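You operate a simulated robot arm through the tools that you are given. There is no shell and no other tool.

The job below is to be done with a simulated robot arm. You get a single attempt, and the scene is never put back.

## Task
Slide the band heater on the steel stub and cap the terminal post.
Fine: band heater down home first; then push the white terminal cap home. Let no part drop or roll away. Pinch, break and dent nothing; leave nothing switched on.

The check looks at the end state, three seconds after you hand in, the way a careful person would. Anything else that was tipped, shoved, dropped, spilled or broken makes it a failure. A push-on lid holds only when it is set on centred and level and pressed home; a screw cap is set on level and turned clockwise until tight.

## Robot
A 6-joint arm with a two-finger parallel gripper, fixed in place. Base frame: the origin is at the foot of the arm, x ahead of it, y to its left, z up; the work surface is at about z = 0.85. Readings come in m, degrees, newtons and seconds.
Its first joint turns from -166.0 to 166.0 degrees. Payload 3.91 kg.
Tool frame: the origin (TCP) lies between the finger pads and is the grasp point; the fingertips stand 0.03 m ahead of it; z points along the fingers, y is the line along which they close. The gripper opens to 0.11 m. The fingers are 0.02 m wide and 0.01 m thick; the gripper's body (0.048 by 0.112 m) begins 0.055 m behind the TCP.
Orientation is told as [roll, pitch, yaw] about the base's x, y, z axes, in that order, counted from this pose: with the fingers straight down and closing along the base's y, the tool's x points along the base's -x, its y along +y and its z along -z.

## Interface
- The arm moves only by the tool send_rows. Its argument "increments" is a list of rows, each an object (a shift or turn left out is 0, a gripper value left out holds the last) with "dp": the shift along the base's x, y, z in m, a list of three; "rotation": the turn, a rotation vector about the base's x, y, z in degrees, a list of three; "jaw": the gripper command, from -1 (shut) to 1 (fully open), values between in proportion. In form: [{"dp": [x, y, z], "rotation": [wx, wy, wz], "jaw": jaw}, ...]. A call has 1 to 20 rows; each row shifts and turns the commanded pose from where the row before left it. Rows are played at 5 a second. More than 0.05 m and 8.6 degrees between two rows, or a gripper value outside its range, and nothing of the call is played. A pose out of reach is approached as far as the arm can. The call stops where the force on the tool passes 40 N (or 10 N more than at its start, if that is more) or the arm is blocked; 0.2 s more then pass. Each finger travels about 0.153 m/s and halts on what it meets, pressing with about 33 N; the grip force reading is that of the motor and also rises with nothing between the fingers. The clock runs only during rows and for 0.2 s after the last one: add rows that do not move to give the fingers time. It gives the time, the measured TCP pose, the force on the tool (base axes), the opening and the grip force at its end, in the units of the frame above (readings bear some noise), with the torque about the TCP (base axes, N m) and any sound that the robot's microphone picked up.
- Cameras (640 x 400 px; columns grow to the right, rows downward): "scene" is fixed at [0.3962, -0.6633, 1.5985]; the picture's right is [0.98, -0.21, 0.00], its down [-0.11, -0.51, -0.86] and it looks along [0.18, 0.84, -0.52] (base axes); focal length 348 px, centre (320, 200). "wrist" rides on the gripper at [0.072, 0.017, -0.103] in the tool frame; the picture's right is [-0.23, 0.97, 0.00], its down [-0.76, -0.18, -0.62] and it looks along [-0.61, -0.14, 0.78] (tool axes); focal length 222 px, centre (320, 200). There is no depth. A picture from a camera that has moved, and an enlarged one, comes with that camera's place and axes in the base frame and with its lens. The place of the scene camera against the robot may be out by one fixed shift of up to 0.018 m in any direction.
- snapshot(camera): a new picture of that camera. It takes no simulated time.
- inspect(camera, box): a new picture of the part [left, top, right, bottom] of that camera's present view, enlarged. It takes no simulated time.
- sign_off(): hands the job in; it is judged then, once.

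Places have to be worked out from the pictures, the camera data and where the tool is seen. Open the gripper and draw the arm clear of the work before you hand the job in, unless the task says otherwise.

The tools are called after "Request:" as name(argument=value, ...) on one line, values as JSON. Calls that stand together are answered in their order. send_rows: Moves the arm, as the interface text tells. Its arguments: {"type":"object","properties":{"increments":{"type":"array","items":{"type":"object","properties":{"dp":{"type":"array","items":{"type":"number"}},"rotation":{"type":"array","items":{"type":"number"}},"jaw":{"type":"number"}}}}},"required":["increments"]} The other tools are called the same way: snapshot (camera) takes a picture; inspect (camera, box) takes an enlarged picture of a part of a camera's view; sign_off () hands the job in.

At the start:

```text
t: 0.0
tcp_pos: [0.5001, 0.279, 1.1899]
tcp_rot: [0.2, -0.1, 0.2]
force: [0.0, 0.8, 1.4]
ft_torque: [0.0, 0.01, -0.01]
finger_gap: 0.1101
finger_force: 0.1
```

scene: 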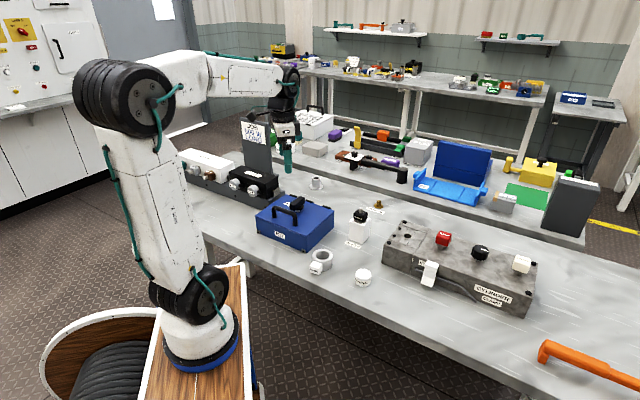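
wrist: 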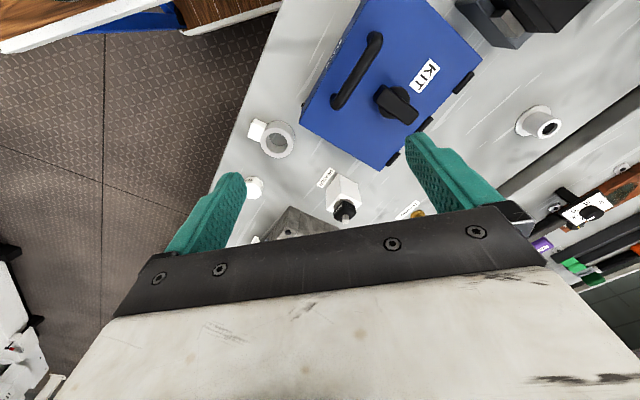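

I'll look closer at the work area first to identify the heater, stub, cap and terminal post.

Request:
inspect(camera="scene", box=[240, 160, 400, 300])

Request:
inspect(camera="scene", box=[370, 200, 550, 320])

Request:
inspect(camera="scene", box=[170, 110, 330, 220])

Request:
inspect(camera="wrist", box=[220, 60, 460, 240])

```text
2.86 times, centred on (320, 230) of scene
camera zoom: at [0.3962, -0.6633, 1.5985], right [0.98, -0.21, 0.0], down [-0.11, -0.51, -0.86], along [0.18, 0.84, -0.52], focal length 995 px, centre (320, 114)
```

zoom: 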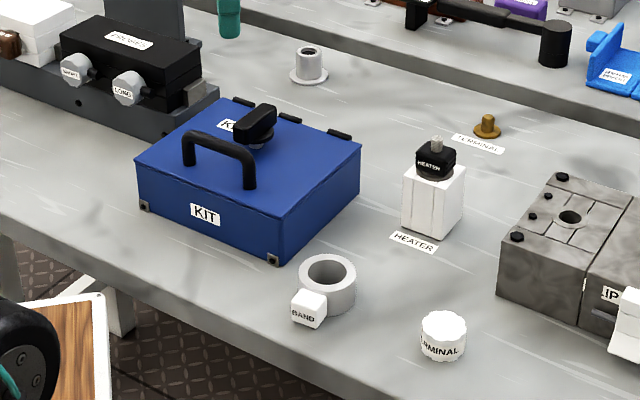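

```text
3.33 times, centred on (460, 260) of scene
camera zoom: at [0.3962, -0.6633, 1.5985], right [0.98, -0.21, 0.0], down [-0.11, -0.51, -0.86], along [0.18, 0.84, -0.52], focal length 1161 px, centre (-147, 0)
```

zoom: 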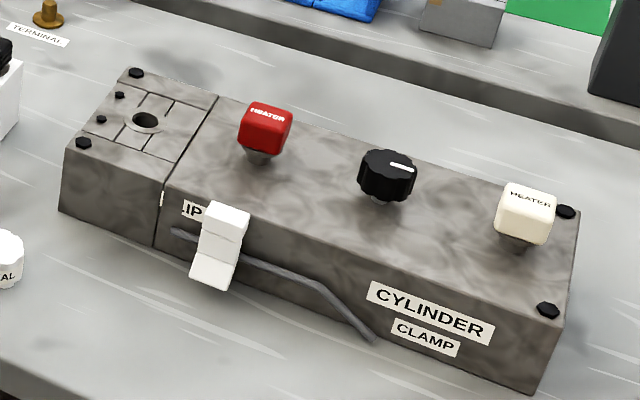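

```text
3.64 times, centred on (250, 165) of scene
camera zoom: at [0.3962, -0.6633, 1.5985], right [0.98, -0.21, 0.0], down [-0.11, -0.51, -0.86], along [0.18, 0.84, -0.52], focal length 1266 px, centre (574, 327)
```

zoom: 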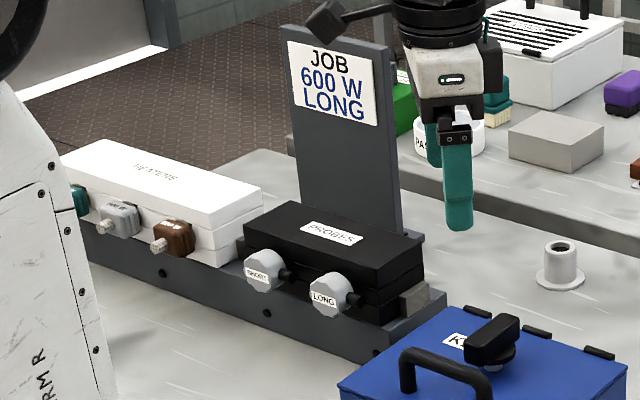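

```text
2.22 times, centred on (340, 150) of wrist
camera zoom: at [0.4281, 0.2943, 1.2923], right [0.23, 0.97, 0.0], down [0.76, -0.18, 0.62], along [0.61, -0.14, -0.78], focal length 494 px, centre (276, 311)
```

zoom: 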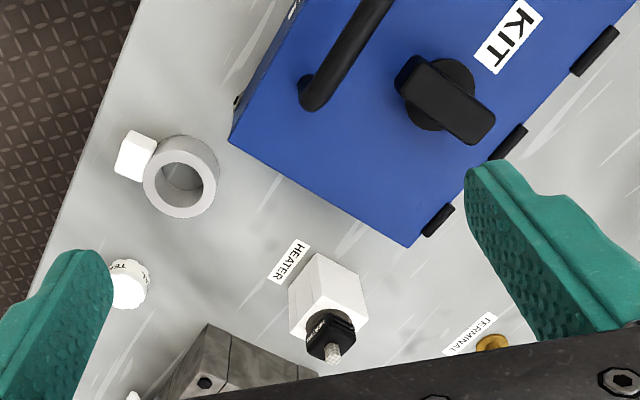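

The band heater ring is near (0.585, 0.17), its stub behind the KIT box near (0.66, 0.66), the white cap near (0.68, 0.06), and the brass terminal post near (0.86, 0.446). I'll move high over the ring to get a closer look with the wrist camera.

Request:
send_rows(increments=[{"dp": [0.025, -0.027, 0]}, {"dp": [0.025, -0.027, 0]}, {"dp": [0.025, -0.027, -0.02]}, {"dp": [0.025, -0.028, -0.03]}, {"dp": [0, 0, -0.03]}, {"dp": [0, 0, -0.03]}, {"dp": [0, 0, 0]}, {"dp": [0, 0, 0]}])

Request:
snapshot(camera="wrist")

Request:
snapshot(camera="scene")

```text
t: 1.8
tcp_pos: [0.6003, 0.1689, 1.0795]
tcp_rot: [0.1, -0.1, 0.0]
force: [0.8, -0.4, 0.7]
ft_torque: [-0.02, -0.03, -0.01]
finger_gap: 0.11
finger_force: 0.1
```

```text
taken
camera wrist: at [0.5273, 0.1849, 1.1815], right [0.23, 0.97, 0.0], down [0.76, -0.18, 0.62], along [0.61, -0.14, -0.78], focal length 222 px, centre (320, 200)
```

wrist: 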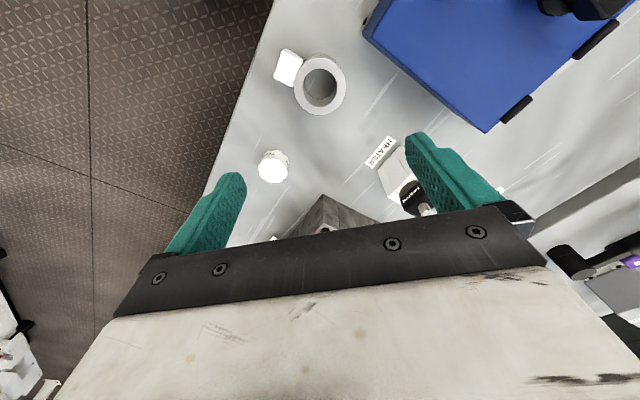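

```text
taken
```

scene: 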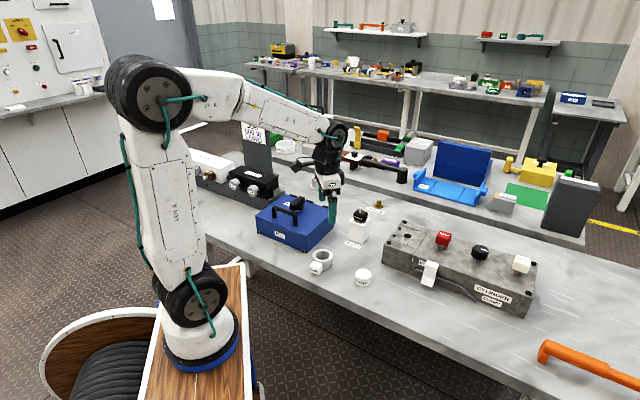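

Now I'll zoom in on the ring and cap to measure them.

Request:
inspect(camera="wrist", box=[260, 35, 380, 125])

Request:
inspect(camera="wrist", box=[230, 130, 330, 200])

Request:
inspect(camera="scene", box=[290, 235, 390, 297])

Request:
inspect(camera="scene", box=[290, 160, 400, 230])

```text
4.44 times, centred on (320, 80) of wrist
camera zoom: at [0.5273, 0.1849, 1.1815], right [0.23, 0.97, 0.0], down [0.76, -0.18, 0.62], along [0.61, -0.14, -0.78], focal length 987 px, centre (320, 733)
```

zoom: 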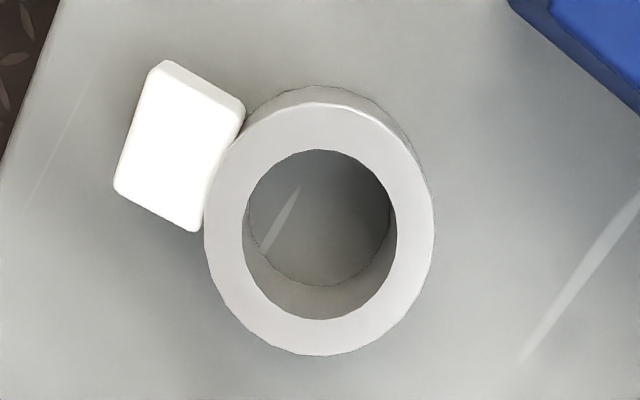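

```text
5.71 times, centred on (280, 165) of wrist
camera zoom: at [0.5273, 0.1849, 1.1815], right [0.23, 0.97, 0.0], down [0.76, -0.18, 0.62], along [0.61, -0.14, -0.78], focal length 1269 px, centre (549, 400)
```

zoom: 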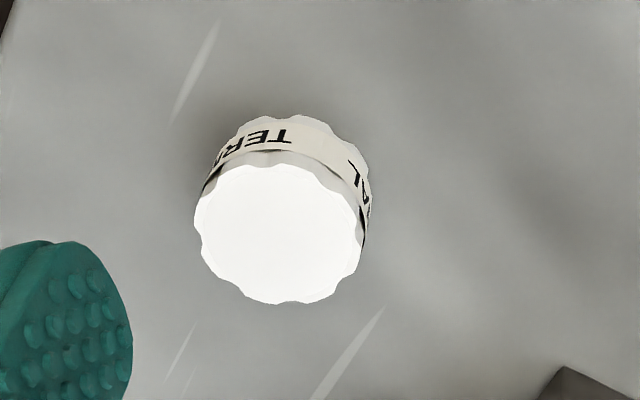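

```text
6.40 times, centred on (340, 266) of scene
camera zoom: at [0.3962, -0.6633, 1.5985], right [0.98, -0.21, 0.0], down [-0.11, -0.51, -0.86], along [0.18, 0.84, -0.52], focal length 2229 px, centre (192, -222)
```

zoom: 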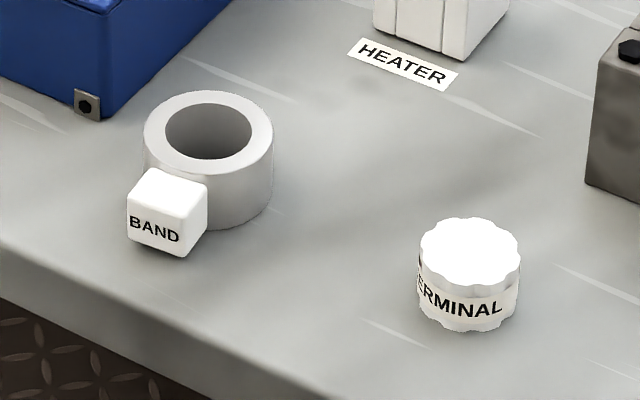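

```text
5.71 times, centred on (345, 195) of scene
camera zoom: at [0.3962, -0.6633, 1.5985], right [0.98, -0.21, 0.0], down [-0.11, -0.51, -0.86], along [0.18, 0.84, -0.52], focal length 1990 px, centre (177, 229)
```

zoom: 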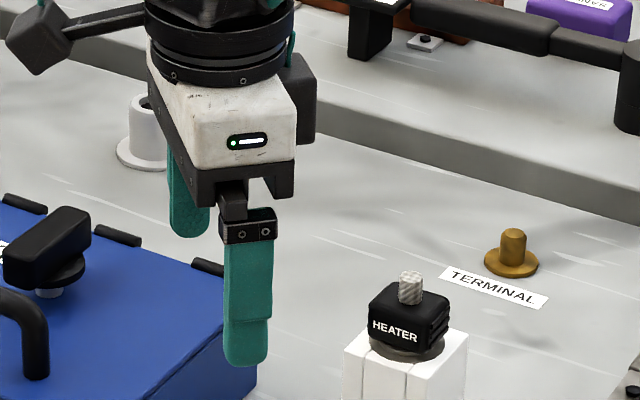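

I've measured the ring (about 0.064 OD, 0.035 tall, centred near (0.588, 0.170), with its BAND box toward the robot's right) and the cap (about 0.047 diameter, near (0.688, 0.071)). Next I'll survey the stub from above, passing over the KIT box at a safe height.

Request:
send_rows(increments=[{"dp": [0.005, 0.04, 0]}, {"dp": [0.005, 0.04, 0]}, {"dp": [0.005, 0.04, 0]}, {"dp": [0.005, 0.04, 0]}, {"dp": [0.005, 0.04, 0]}, {"dp": [0.005, 0.04, 0]}, {"dp": [0.005, 0.04, 0]}, {"dp": [0.005, 0.04, 0]}, {"dp": [0.005, 0.04, 0]}, {"dp": [0.005, 0.04, 0]}, {"dp": [0.005, 0.04, 0]}, {"dp": [0.005, 0.046, 0]}, {"dp": [0, 0, -0.03]}, {"dp": [0, 0, -0.03]}, {"dp": [0, 0, -0.02]}, {"dp": [0, 0, 0]}, {"dp": [0, 0, 0]}])

Request:
snapshot(camera="wrist")

Request:
snapshot(camera="scene")

```text
t: 5.4
tcp_pos: [0.6598, 0.6554, 0.9986]
tcp_rot: [0.2, -0.1, 0.0]
force: [-0.3, 0.7, 0.2]
ft_torque: [-0.02, 0.02, 0.01]
finger_gap: 0.1097
finger_force: 0.1
```

```text
taken
camera wrist: at [0.5883, 0.6715, 1.1021], right [0.23, 0.97, 0.0], down [0.76, -0.18, 0.62], along [0.61, -0.14, -0.78], focal length 222 px, centre (320, 200)
```

wrist: 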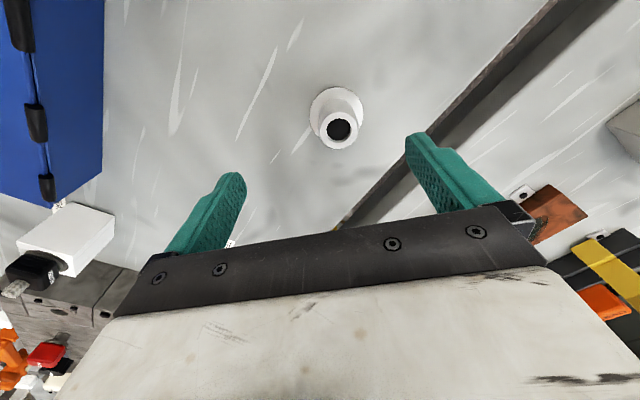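

```text
taken
```

scene: 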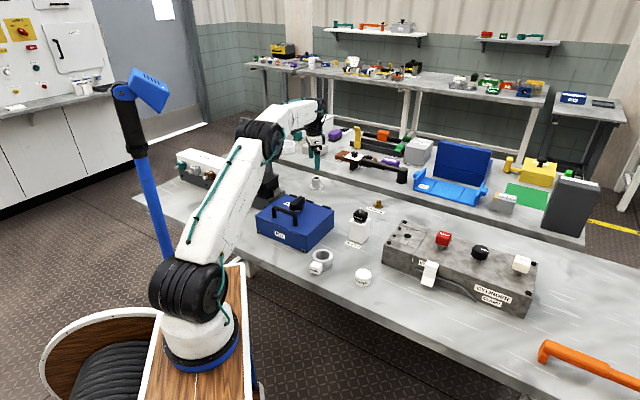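

The stub is visible between the fingers. I'll zoom in on it to measure.

Request:
inspect(camera="wrist", box=[290, 75, 390, 160])

Request:
inspect(camera="scene", box=[270, 145, 360, 201])

```text
4.71 times, centred on (340, 118) of wrist
camera zoom: at [0.5883, 0.6715, 1.1021], right [0.23, 0.97, 0.0], down [0.76, -0.18, 0.62], along [0.61, -0.14, -0.78], focal length 1045 px, centre (226, 588)
```

zoom: 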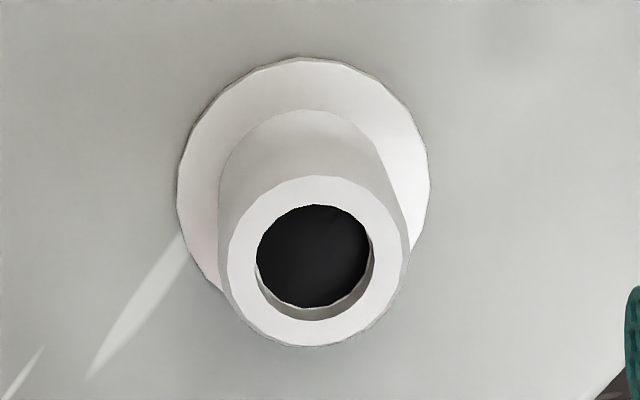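

```text
7.11 times, centred on (315, 173) of scene
camera zoom: at [0.3962, -0.6633, 1.5985], right [0.98, -0.21, 0.0], down [-0.11, -0.51, -0.86], along [0.18, 0.84, -0.52], focal length 2477 px, centre (356, 392)
```

zoom: 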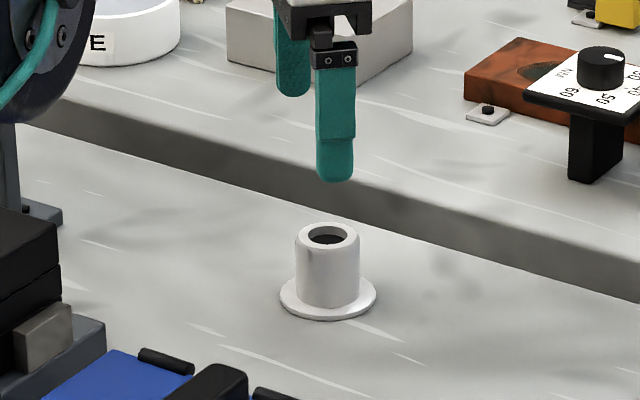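

Wrist geometry puts the stub at about (0.669, 0.671), top at z ≈ 0.90, OD about 0.038 with a chamfer, against a ring bore of about 0.043. I'll centre over it and look from closer to refine that.

Request:
send_rows(increments=[{"dp": [0.009, 0.015, -0.01]}, {"dp": [0, 0, -0.015]}, {"dp": [0, 0, 0]}, {"dp": [0, 0, 0]}, {"dp": [0, 0, 0]}])

Request:
inspect(camera="wrist", box=[260, 80, 380, 160])

Request:
snapshot(camera="wrist")

Request:
inspect(camera="scene", box=[270, 145, 360, 201])

```text
t: 6.6
tcp_pos: [0.6694, 0.6713, 0.9742]
tcp_rot: [0.0, 0.0, 0.1]
force: [0.4, -0.5, -0.1]
ft_torque: [0.0, -0.01, 0.01]
finger_gap: 0.1101
finger_force: 0.0
```

```text
5.00 times, centred on (320, 120) of wrist
camera zoom: at [0.5972, 0.6868, 1.077], right [0.23, 0.97, 0.0], down [0.76, -0.18, 0.62], along [0.61, -0.14, -0.78], focal length 1111 px, centre (320, 600)
```

zoom: 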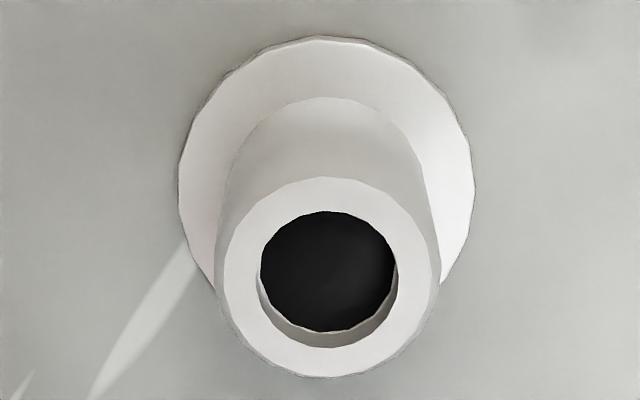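

```text
taken
camera wrist: at [0.5972, 0.6868, 1.077], right [0.23, 0.97, 0.0], down [0.76, -0.18, 0.62], along [0.61, -0.14, -0.78], focal length 222 px, centre (320, 200)
```

wrist: 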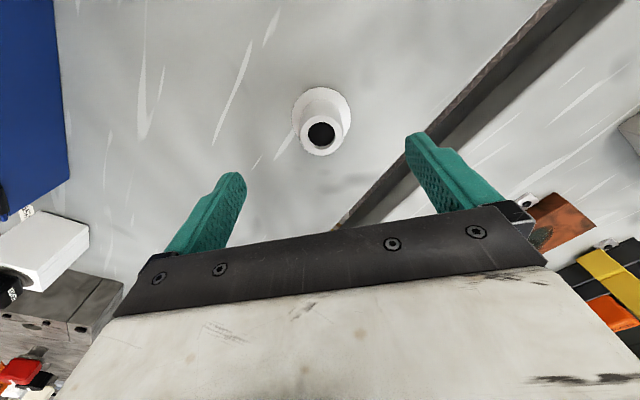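

```text
7.11 times, centred on (315, 173) of scene
camera zoom: at [0.3962, -0.6633, 1.5985], right [0.98, -0.21, 0.0], down [-0.11, -0.51, -0.86], along [0.18, 0.84, -0.52], focal length 2477 px, centre (356, 392)
```

zoom: 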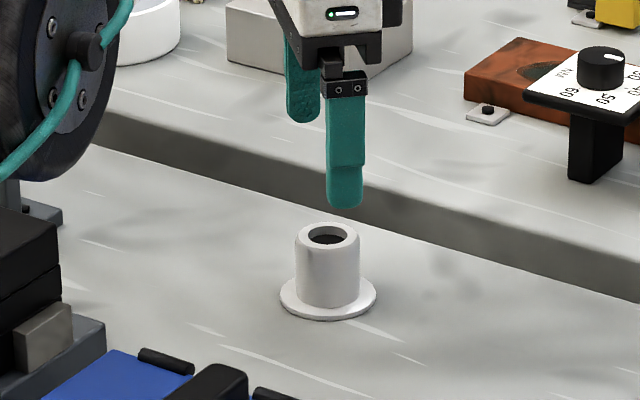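

Refined stub centre: (0.669, 0.671), confirmed at both heights. Now I'll survey the brass terminal post the same way.

Request:
send_rows(increments=[{"dp": [0, 0, 0.04]}, {"dp": [0.0233, -0.0282, 0.01]}, {"dp": [0.0233, -0.0282, 0]}, {"dp": [0.0233, -0.0282, 0]}, {"dp": [0.0233, -0.0282, 0]}, {"dp": [0.0233, -0.0282, 0]}, {"dp": [0.0233, -0.0282, 0]}, {"dp": [0.0233, -0.0282, 0]}, {"dp": [0.0233, -0.0282, 0]}, {"dp": [0, 0, -0.03]}, {"dp": [0, 0, -0.03]}, {"dp": [0, 0, 0]}, {"dp": [0, 0, 0]}])

Request:
snapshot(camera="wrist")

Request:
snapshot(camera="scene")

```text
t: 9.4
tcp_pos: [0.8562, 0.4452, 0.9662]
tcp_rot: [0.1, -0.1, 0.2]
force: [-1.1, 0.1, 0.0]
ft_torque: [0.01, -0.03, 0.01]
finger_gap: 0.11
finger_force: 0.0
```

```text
taken
camera wrist: at [0.7832, 0.4609, 1.067], right [0.23, 0.97, 0.0], down [0.76, -0.18, 0.62], along [0.61, -0.14, -0.78], focal length 222 px, centre (320, 200)
```

wrist: 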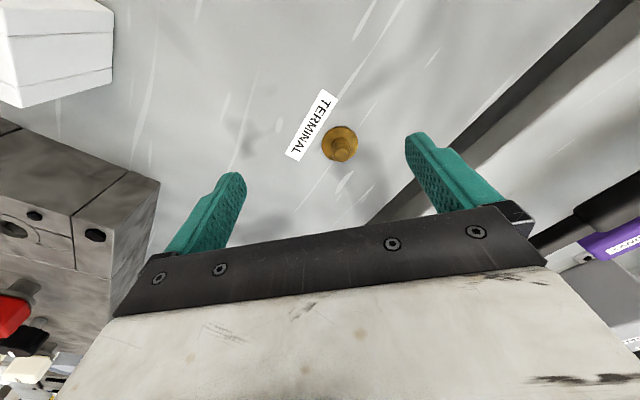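

```text
taken
```

scene: 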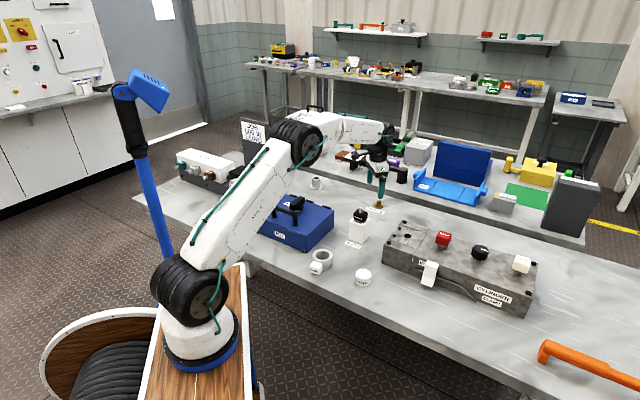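

The post is between the fingers and a little beyond the TCP. I'll zoom in on it.

Request:
inspect(camera="wrist", box=[300, 110, 380, 170])

Request:
inspect(camera="scene", box=[340, 170, 420, 220])

```text
6.67 times, centred on (340, 140) of wrist
camera zoom: at [0.7832, 0.4609, 1.067], right [0.23, 0.97, 0.0], down [0.76, -0.18, 0.62], along [0.61, -0.14, -0.78], focal length 1481 px, centre (187, 600)
```

zoom: 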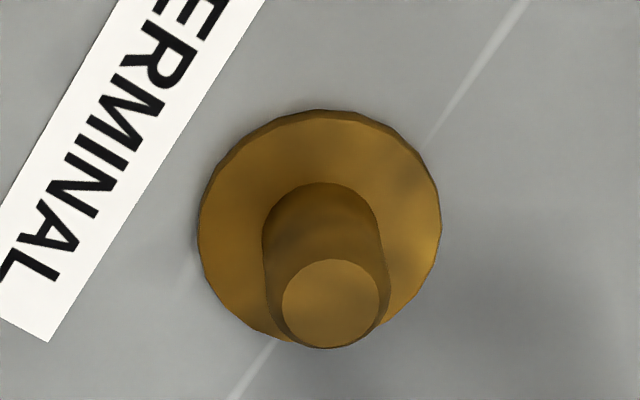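

```text
8.00 times, centred on (380, 195) of scene
camera zoom: at [0.3962, -0.6633, 1.5985], right [0.98, -0.21, 0.0], down [-0.11, -0.51, -0.86], along [0.18, 0.84, -0.52], focal length 2786 px, centre (-160, 240)
```

zoom: 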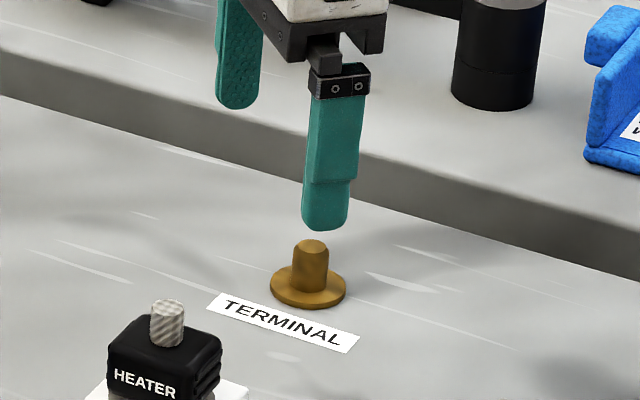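

The post is at about (0.883, 0.458), which puts it at r ≈ 0.994, at the edge of reach. I'll check where the ledge behind it sits before testing that reach with an empty gripper.

Request:
inspect(camera="wrist", box=[340, 0, 640, 240])

```text
1.67 times, centred on (490, 120) of wrist
camera zoom: at [0.7832, 0.4609, 1.067], right [0.23, 0.97, 0.0], down [0.76, -0.18, 0.62], along [0.61, -0.14, -0.78], focal length 370 px, centre (37, 333)
```

zoom: 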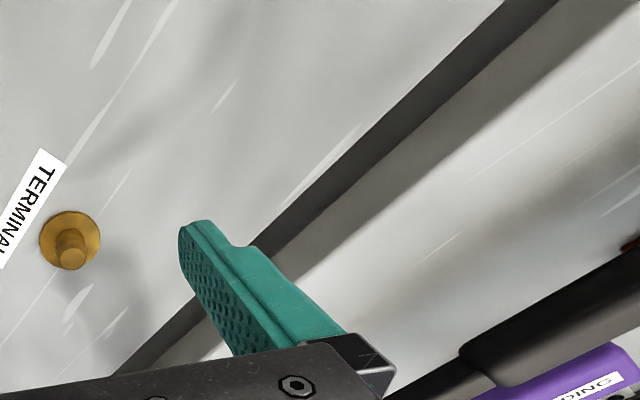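

The ledge is about 0.1 m beyond the post, so there is room. I'll test whether the arm reaches the post at working height, with the gripper open and straddling it.

Request:
send_rows(increments=[{"dp": [0.0135, 0.0065, 0]}, {"dp": [0.013, 0.0065, 0]}, {"dp": [0, 0, -0.015]}, {"dp": [0, 0, -0.015]}, {"dp": [0, 0, -0.015]}, {"dp": [0, 0, -0.015]}, {"dp": [0, 0, 0]}, {"dp": [0, 0, 0]}])

Request:
snapshot(camera="wrist")

Request:
inspect(camera="wrist", box=[280, 130, 360, 190])

Request:
inspect(camera="scene", box=[340, 170, 420, 220])

```text
t: 11.2
tcp_pos: [0.8824, 0.4581, 0.9046]
tcp_rot: [0.1, -0.1, 0.1]
force: [-0.6, -0.3, 1.0]
ft_torque: [-0.02, -0.02, 0.0]
finger_gap: 0.1103
finger_force: 0.0
```

```text
taken
camera wrist: at [0.8102, 0.4741, 1.0073], right [0.23, 0.97, 0.0], down [0.76, -0.18, 0.62], along [0.61, -0.14, -0.78], focal length 222 px, centre (320, 200)
```

wrist: 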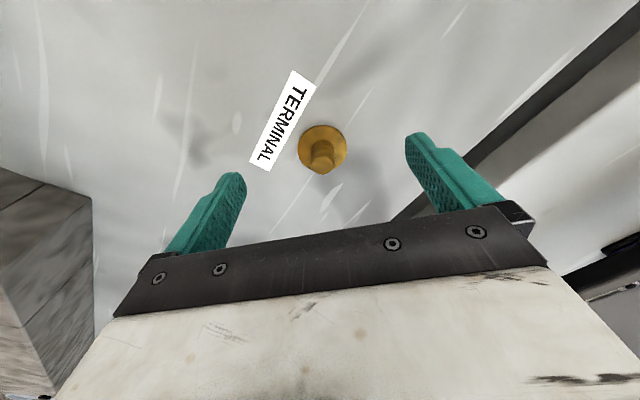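

```text
6.67 times, centred on (320, 160) of wrist
camera zoom: at [0.8102, 0.4741, 1.0073], right [0.23, 0.97, 0.0], down [0.76, -0.18, 0.62], along [0.61, -0.14, -0.78], focal length 1481 px, centre (320, 467)
```

zoom: 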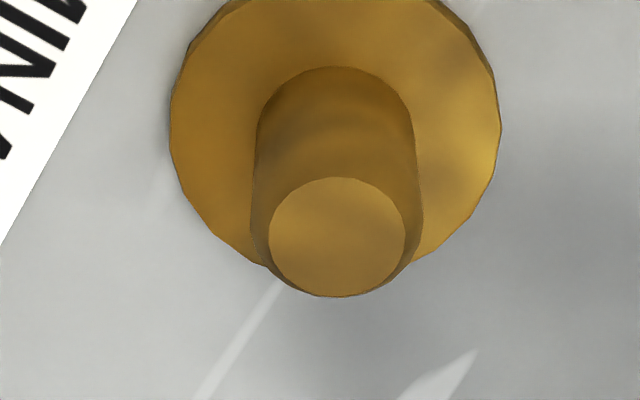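

```text
8.00 times, centred on (380, 195) of scene
camera zoom: at [0.3962, -0.6633, 1.5985], right [0.98, -0.21, 0.0], down [-0.11, -0.51, -0.86], along [0.18, 0.84, -0.52], focal length 2786 px, centre (-160, 240)
```

zoom: 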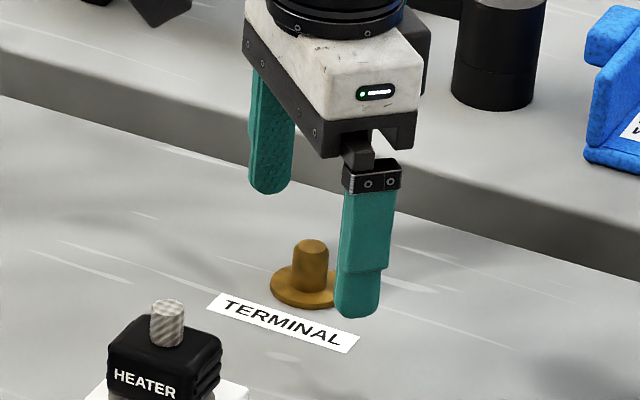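

The arm gets there, and the post measures (0.882, 0.459). I'll check the reach slightly lower, then lift and go back for the ring.

Request:
send_rows(increments=[{"dp": [0, 0, -0.01]}, {"dp": [0, 0, -0.008]}, {"dp": [0, 0, 0]}, {"dp": [0, 0, 0]}])

Request:
inspect(camera="wrist", box=[280, 130, 360, 190])

```text
t: 12.2
tcp_pos: [0.8812, 0.4579, 0.8873]
tcp_rot: [0.1, 0.0, 0.1]
force: [-1.3, 0.3, 0.7]
ft_torque: [-0.02, 0.03, 0.04]
finger_gap: 0.1099
finger_force: 0.1
```

```text
6.67 times, centred on (320, 160) of wrist
camera zoom: at [0.81, 0.4738, 0.9892], right [0.23, 0.97, 0.0], down [0.76, -0.18, 0.62], along [0.61, -0.14, -0.78], focal length 1481 px, centre (320, 467)
```

zoom: 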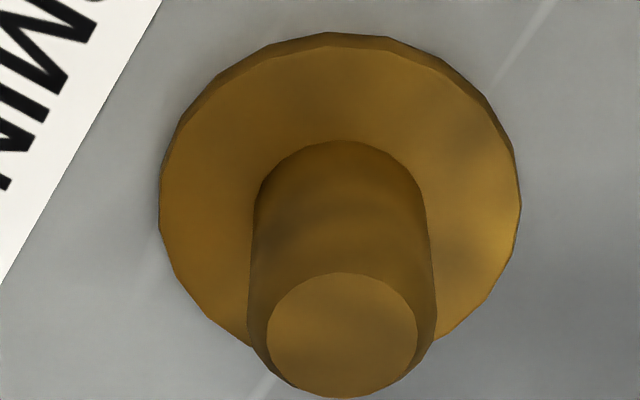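

Post confirmed at (0.8823, 0.4587) and reachable at z 0.887. I'll lift, travel high to above the ring, turn the gripper +25° so the fingers clear both the BAND box and the KIT box, and partly close to 0.085.

Request:
send_rows(increments=[{"dp": [0, 0, 0.045]}, {"dp": [0, 0, 0.046]}, {"dp": [0, 0, 0.046]}, {"dp": [0, 0, 0.046]}, {"dp": [-0.0327, -0.032, 0]}, {"dp": [-0.0327, -0.032, 0]}, {"dp": [-0.0327, -0.032, 0]}, {"dp": [-0.0327, -0.032, 0]}, {"dp": [-0.0327, -0.032, 0]}, {"dp": [-0.0327, -0.032, 0]}, {"dp": [-0.0327, -0.032, 0], "rotation": [0, 0, 8.0]}, {"dp": [-0.0327, -0.032, 0], "rotation": [0, 0, 8.0]}, {"dp": [-0.0327, -0.032, 0], "rotation": [0, 0, 8.0], "jaw": 0.545}, {"dp": [0, 0, -0.04], "rotation": [0, 0, 1.0]}, {"dp": [0, 0, -0.04]}, {"dp": [0, 0, 0]}, {"dp": [0, 0, 0]}])

Request:
snapshot(camera="wrist")

Request:
snapshot(camera="scene")

```text
t: 15.8
tcp_pos: [0.5879, 0.1706, 0.9899]
tcp_rot: [0.1, -0.1, 25.1]
force: [0.0, 0.7, -0.2]
ft_torque: [-0.03, 0.02, 0.01]
finger_gap: 0.0849
finger_force: 0.1
```

```text
taken
camera wrist: at [0.5161, 0.1535, 1.0924], right [-0.21, 0.98, 0.0], down [0.76, 0.16, 0.62], along [0.61, 0.13, -0.78], focal length 222 px, centre (320, 200)
```

wrist: 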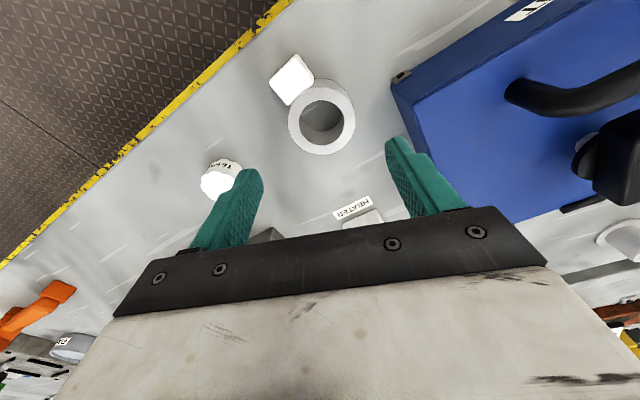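

```text
taken
```

scene: 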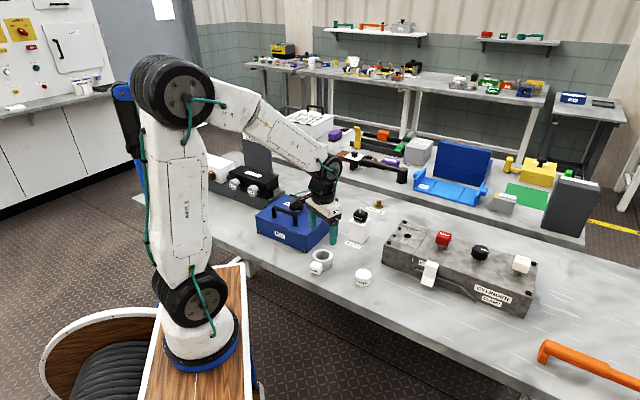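

Gripper is above the ring. I'll zoom in to refine the ring centre before descending.

Request:
inspect(camera="wrist", box=[260, 40, 380, 170])

Request:
inspect(camera="scene", box=[280, 200, 390, 290])

```text
3.08 times, centred on (320, 105) of wrist
camera zoom: at [0.5161, 0.1535, 1.0924], right [-0.21, 0.98, 0.0], down [0.76, 0.16, 0.62], along [0.61, 0.13, -0.78], focal length 684 px, centre (320, 492)
```

zoom: 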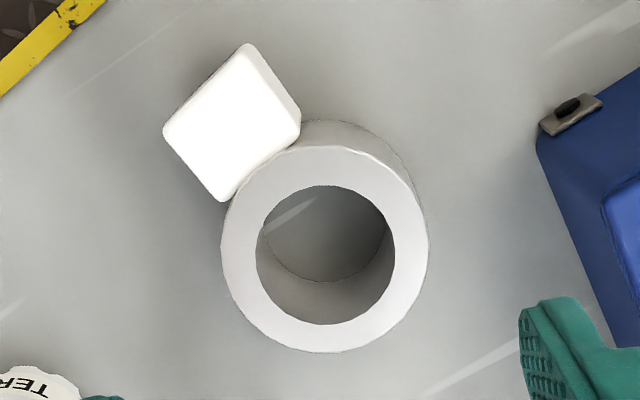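

```text
4.44 times, centred on (335, 245) of scene
camera zoom: at [0.3962, -0.6633, 1.5985], right [0.98, -0.21, 0.0], down [-0.11, -0.51, -0.86], along [0.18, 0.84, -0.52], focal length 1548 px, centre (253, 0)
```

zoom: 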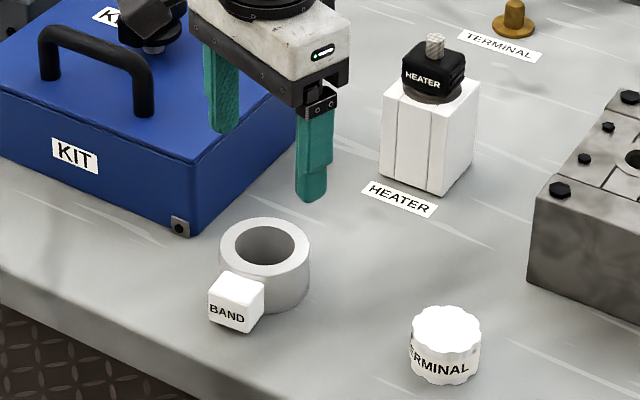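

Ring centre refined to (0.5874, 0.1698), and the fingers will clear the KIT box by about 15 mm. I'll descend to z ≈ 0.888.

Request:
send_rows(increments=[{"dp": [-0.0005, -0.0008, -0.03]}, {"dp": [0, 0, -0.03]}, {"dp": [0, 0, -0.02]}, {"dp": [0, 0, -0.012]}, {"dp": [0, 0, -0.01]}, {"dp": [0, 0, 0]}, {"dp": [0, 0, 0]}])

Request:
snapshot(camera="wrist")

Request:
inspect(camera="scene", box=[280, 200, 390, 290])

```text
t: 17.4
tcp_pos: [0.5872, 0.1694, 0.8875]
tcp_rot: [0.0, -0.1, 25.1]
force: [-0.1, 0.4, 0.4]
ft_torque: [0.0, -0.02, -0.02]
finger_gap: 0.0849
finger_force: 0.0
```

```text
taken
camera wrist: at [0.515, 0.1524, 0.9901], right [-0.21, 0.98, 0.0], down [0.76, 0.16, 0.62], along [0.61, 0.13, -0.78], focal length 222 px, centre (320, 200)
```

wrist: 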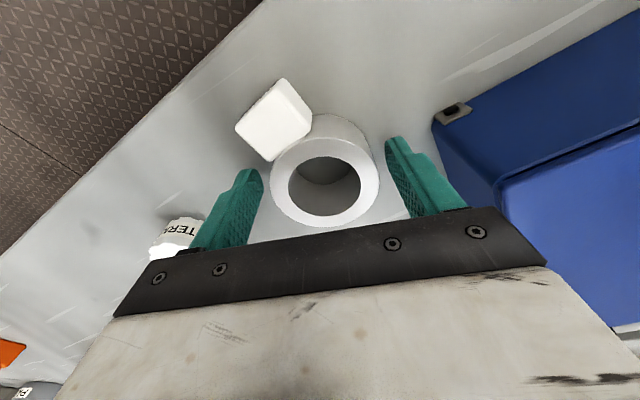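

```text
4.44 times, centred on (335, 245) of scene
camera zoom: at [0.3962, -0.6633, 1.5985], right [0.98, -0.21, 0.0], down [-0.11, -0.51, -0.86], along [0.18, 0.84, -0.52], focal length 1548 px, centre (253, 0)
```

zoom: 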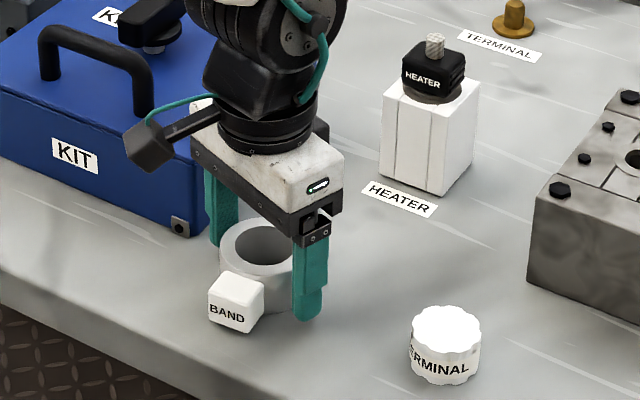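

The ring sits between the fingers, off by about 1 mm at most. I'll nudge slightly and close gently in stages.

Request:
send_rows(increments=[{"dp": [-0.0002, 0.0009, 0]}, {"jaw": 0.25}, {"jaw": 0.2}, {"jaw": 0.1}, {"jaw": 0.0}, {"jaw": -0.2}, {}, {}])

Request:
snapshot(camera="wrist")

Request:
inspect(camera="wrist", box=[220, 70, 420, 230])

Request:
inspect(camera="scene", box=[280, 200, 390, 290])

```text
t: 19.2
tcp_pos: [0.5861, 0.1699, 0.8875]
tcp_rot: [0.0, 0.0, 25.0]
force: [0.6, 0.8, 2.7]
ft_torque: [-0.04, -0.02, 0.01]
finger_gap: 0.0628
finger_force: 33.0
```

```text
taken
camera wrist: at [0.5146, 0.1533, 0.9902], right [-0.21, 0.98, 0.0], down [0.76, 0.16, 0.62], along [0.61, 0.13, -0.78], focal length 222 px, centre (320, 200)
```

wrist: 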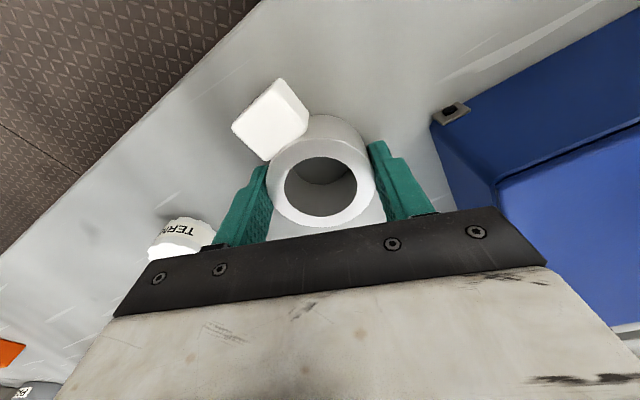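

```text
2.50 times, centred on (320, 150) of wrist
camera zoom: at [0.5146, 0.1533, 0.9902], right [-0.21, 0.98, 0.0], down [0.76, 0.16, 0.62], along [0.61, 0.13, -0.78], focal length 555 px, centre (320, 325)
```

zoom: 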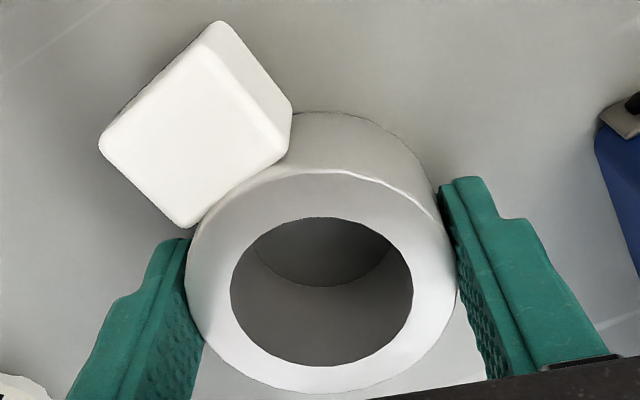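

```text
4.44 times, centred on (335, 245) of scene
camera zoom: at [0.3962, -0.6633, 1.5985], right [0.98, -0.21, 0.0], down [-0.11, -0.51, -0.86], along [0.18, 0.84, -0.52], focal length 1548 px, centre (253, 0)
```

zoom: 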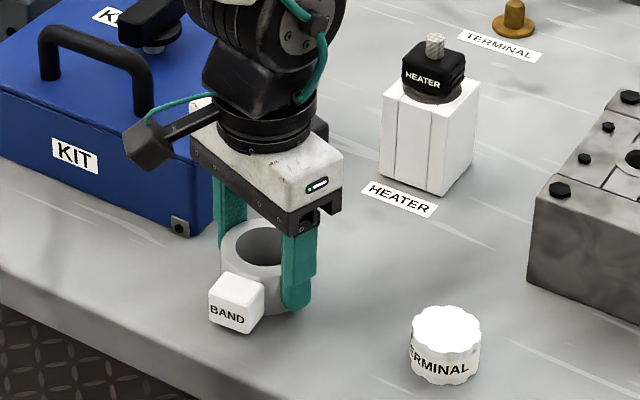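

The ring is gripped (gap 0.0628 m, ring centred within about 1 mm of the TCP). I'll lift slowly and check that it holds.

Request:
send_rows(increments=[{"dp": [0, 0, 0.005]}, {"dp": [0, 0, 0.01]}, {"dp": [0, 0, 0.015]}, {"dp": [0, 0, 0.02]}, {}, {}])

Request:
snapshot(camera="wrist")

Request:
inspect(camera="scene", box=[280, 200, 390, 290])

```text
t: 20.6
tcp_pos: [0.5864, 0.171, 0.9387]
tcp_rot: [0.1, -0.2, 25.1]
force: [-0.8, 0.3, -1.4]
ft_torque: [-0.02, 0.01, 0.02]
finger_gap: 0.0627
finger_force: 32.7
```

```text
taken
camera wrist: at [0.5143, 0.1538, 1.0403], right [-0.21, 0.98, 0.0], down [0.76, 0.16, 0.62], along [0.61, 0.13, -0.78], focal length 222 px, centre (320, 200)
```

wrist: 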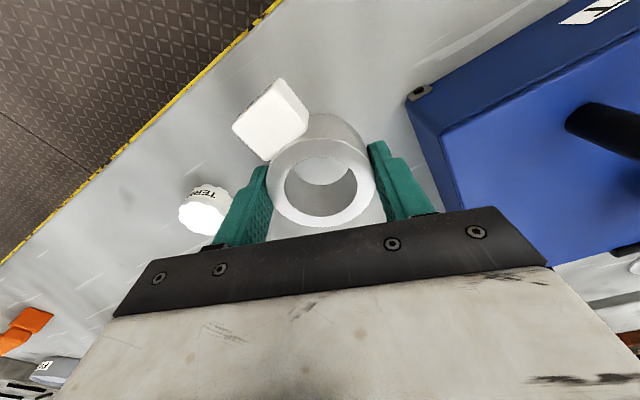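

```text
4.44 times, centred on (335, 245) of scene
camera zoom: at [0.3962, -0.6633, 1.5985], right [0.98, -0.21, 0.0], down [-0.11, -0.51, -0.86], along [0.18, 0.84, -0.52], focal length 1548 px, centre (253, 0)
```

zoom: 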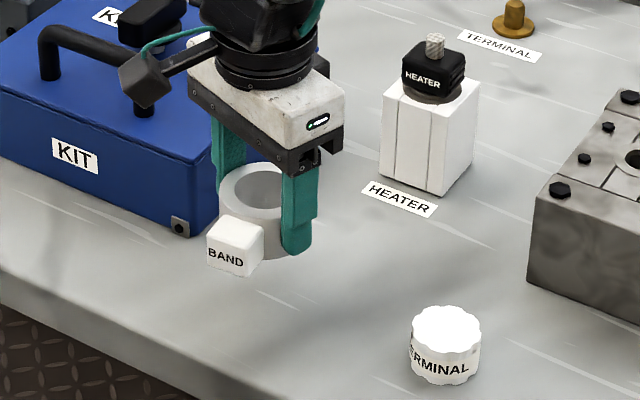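

The ring holds level. I'll lift above the KIT box and carry it over to hover above the stub.

Request:
send_rows(increments=[{"dp": [0, 0, 0.04]}, {"dp": [0, 0, 0.04]}, {"dp": [0, 0, 0.04]}, {"dp": [0, 0, 0.04]}, {"dp": [0.0055, 0.0334, 0]}, {"dp": [0.0054, 0.0334, 0]}, {"dp": [0.0054, 0.0334, 0]}, {"dp": [0.0055, 0.0334, 0]}, {"dp": [0.0054, 0.0334, 0]}, {"dp": [0.0054, 0.0334, 0]}, {"dp": [0.0055, 0.0334, 0]}, {"dp": [0.0054, 0.0334, 0]}, {"dp": [0.0054, 0.0334, 0]}, {"dp": [0.0055, 0.0334, 0]}, {"dp": [0.0054, 0.0334, 0]}, {"dp": [0.0054, 0.0334, 0]}, {"dp": [0.0055, 0.0334, 0]}, {"dp": [0.0054, 0.0334, 0]}, {"dp": [0.0054, 0.0334, 0]}])

Request:
snapshot(camera="wrist")

Request:
snapshot(camera="scene")

```text
t: 24.6
tcp_pos: [0.6632, 0.6636, 1.0946]
tcp_rot: [0.1, 0.1, 25.0]
force: [-0.2, -0.8, -1.0]
ft_torque: [0.04, -0.02, -0.02]
finger_gap: 0.0626
finger_force: 33.4
out of reach, approached as far as the arm can: row 19
```

```text
taken
camera wrist: at [0.5908, 0.6473, 1.1976], right [-0.21, 0.98, 0.0], down [0.76, 0.16, 0.62], along [0.61, 0.13, -0.78], focal length 222 px, centre (320, 200)
```

wrist: 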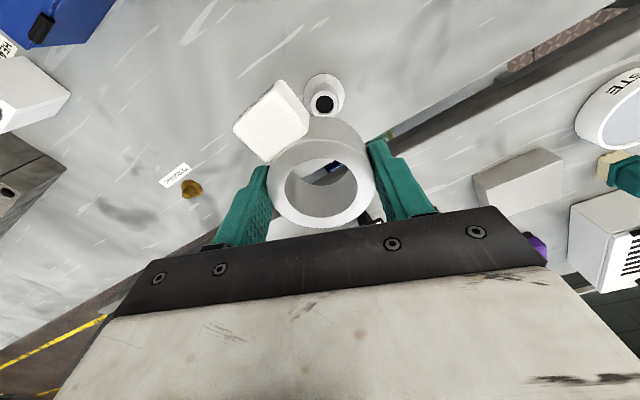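

```text
taken
```

scene: 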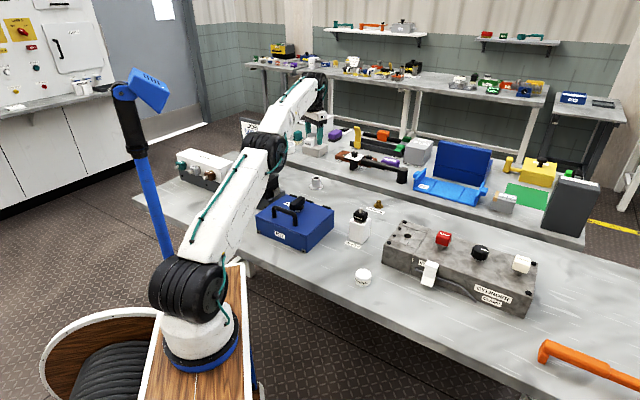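

The last row was just out of reach at that height. I'll descend to z ≈ 1.02, where the reach is longer, and check the pose.

Request:
send_rows(increments=[{"dp": [0, 0, -0.03]}, {"dp": [0, 0, -0.03]}, {"dp": [0, 0, -0.02]}, {}, {}])

Request:
snapshot(camera="wrist")

Request:
inspect(camera="wrist", box=[250, 60, 410, 230])

```text
t: 25.8
tcp_pos: [0.6642, 0.6641, 1.0155]
tcp_rot: [0.1, -0.2, 25.1]
force: [0.0, -0.3, -1.3]
ft_torque: [0.03, -0.05, 0.0]
finger_gap: 0.0628
finger_force: 32.8
```

```text
taken
camera wrist: at [0.5916, 0.6479, 1.1173], right [-0.21, 0.98, 0.0], down [0.76, 0.16, 0.62], along [0.61, 0.13, -0.78], focal length 222 px, centre (320, 200)
```

wrist: 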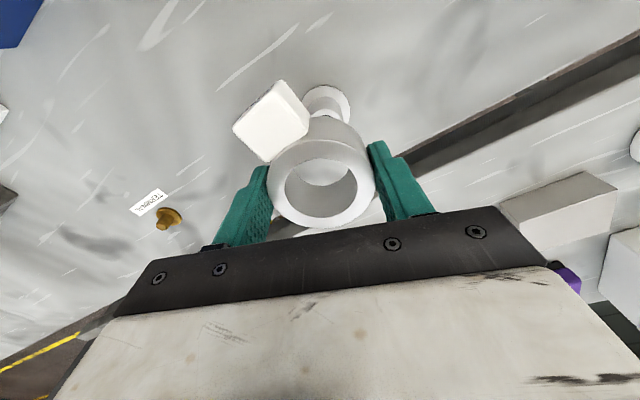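

```text
2.35 times, centred on (330, 145) of wrist
camera zoom: at [0.5916, 0.6479, 1.1173], right [-0.21, 0.98, 0.0], down [0.76, 0.16, 0.62], along [0.61, 0.13, -0.78], focal length 523 px, centre (296, 329)
```

zoom: 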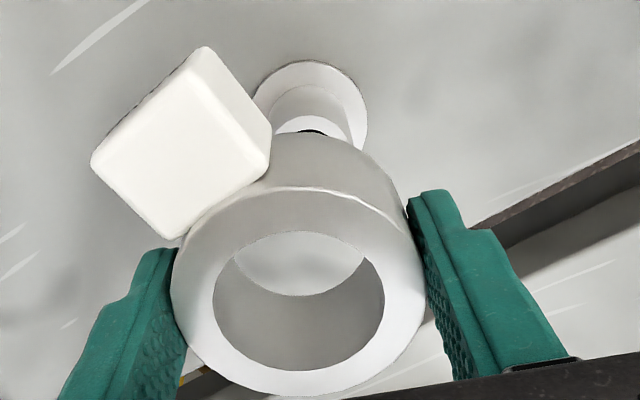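

The commanded pose was clipped, so the TCP is now at (0.664, 0.664). Part of the flange is visible past the ring, so I'll zoom in to measure the offset directly.

Request:
inspect(camera="wrist", box=[285, 75, 365, 135])

Request:
inspect(camera="scene", box=[275, 120, 365, 200])

```text
6.67 times, centred on (325, 105) of wrist
camera zoom: at [0.5916, 0.6479, 1.1173], right [-0.21, 0.98, 0.0], down [0.76, 0.16, 0.62], along [0.61, 0.13, -0.78], focal length 1481 px, centre (287, 833)
```

zoom: 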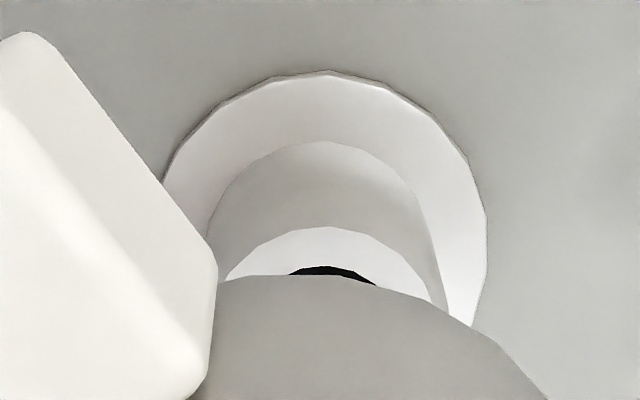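

```text
5.00 times, centred on (320, 160) of scene
camera zoom: at [0.3962, -0.6633, 1.5985], right [0.98, -0.21, 0.0], down [-0.11, -0.51, -0.86], along [0.18, 0.84, -0.52], focal length 1742 px, centre (320, 400)
```

zoom: 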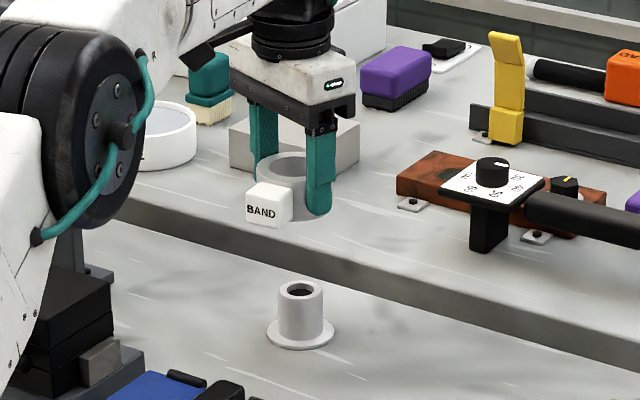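

From this view the ring-to-stub offset is about (+0.005, +0.007), which agrees with the survey. I'll descend, shift, and stop just above the stub for another look.

Request:
send_rows(increments=[{"dp": [0, 0, -0.03]}, {"dp": [0.0023, 0.0037, -0.01]}, {"dp": [0.0023, 0.0037, -0.01]}, {"dp": [0, 0, -0.01]}, {}, {}])

Request:
inspect(camera="wrist", box=[250, 80, 410, 230])

Request:
inspect(camera="scene", box=[280, 150, 350, 195])

```text
t: 27.2
tcp_pos: [0.6675, 0.6711, 0.9533]
tcp_rot: [0.1, -0.1, 25.1]
force: [-0.6, -0.4, -1.2]
ft_torque: [0.03, 0.0, -0.01]
finger_gap: 0.0629
finger_force: 33.0
```

```text
2.67 times, centred on (330, 155) of wrist
camera zoom: at [0.596, 0.6549, 1.057], right [-0.21, 0.98, 0.0], down [0.76, 0.16, 0.62], along [0.61, 0.13, -0.78], focal length 592 px, centre (293, 320)
```

zoom: 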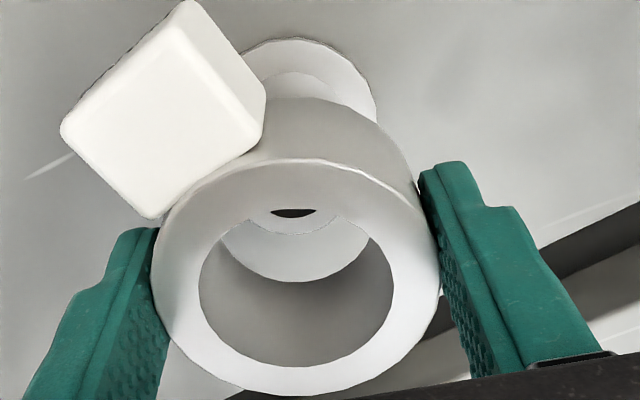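

```text
8.89 times, centred on (315, 172) of scene
camera zoom: at [0.3962, -0.6633, 1.5985], right [0.98, -0.21, 0.0], down [-0.11, -0.51, -0.86], along [0.18, 0.84, -0.52], focal length 3096 px, centre (364, 444)
```

zoom: 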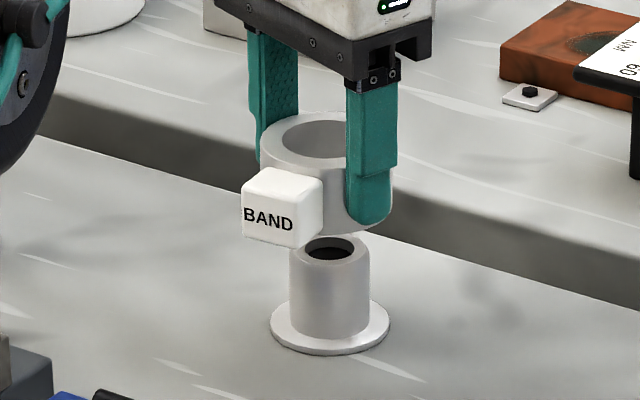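

The scene view shows the ring nearly aligned above the stub. I'll zoom in tighter on both views to read the residual offset.

Request:
inspect(camera="wrist", box=[290, 120, 360, 172])

Request:
inspect(camera="scene", box=[300, 158, 332, 192])

```text
7.69 times, centred on (325, 146) of wrist
camera zoom: at [0.596, 0.6549, 1.057], right [-0.21, 0.98, 0.0], down [0.76, 0.16, 0.62], along [0.61, 0.13, -0.78], focal length 1709 px, centre (282, 615)
```

zoom: 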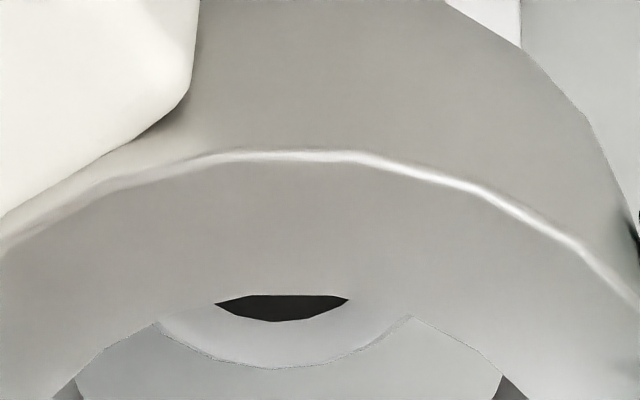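

```text
11.76 times, centred on (316, 175) of scene
camera zoom: at [0.3962, -0.6633, 1.5985], right [0.98, -0.21, 0.0], down [-0.11, -0.51, -0.86], along [0.18, 0.84, -0.52], focal length 4098 px, centre (367, 494)
```

zoom: 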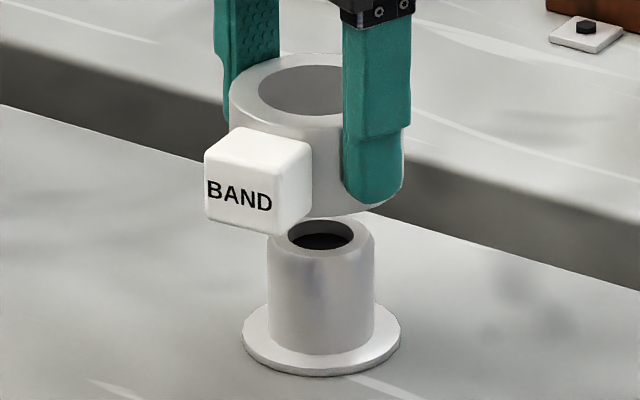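

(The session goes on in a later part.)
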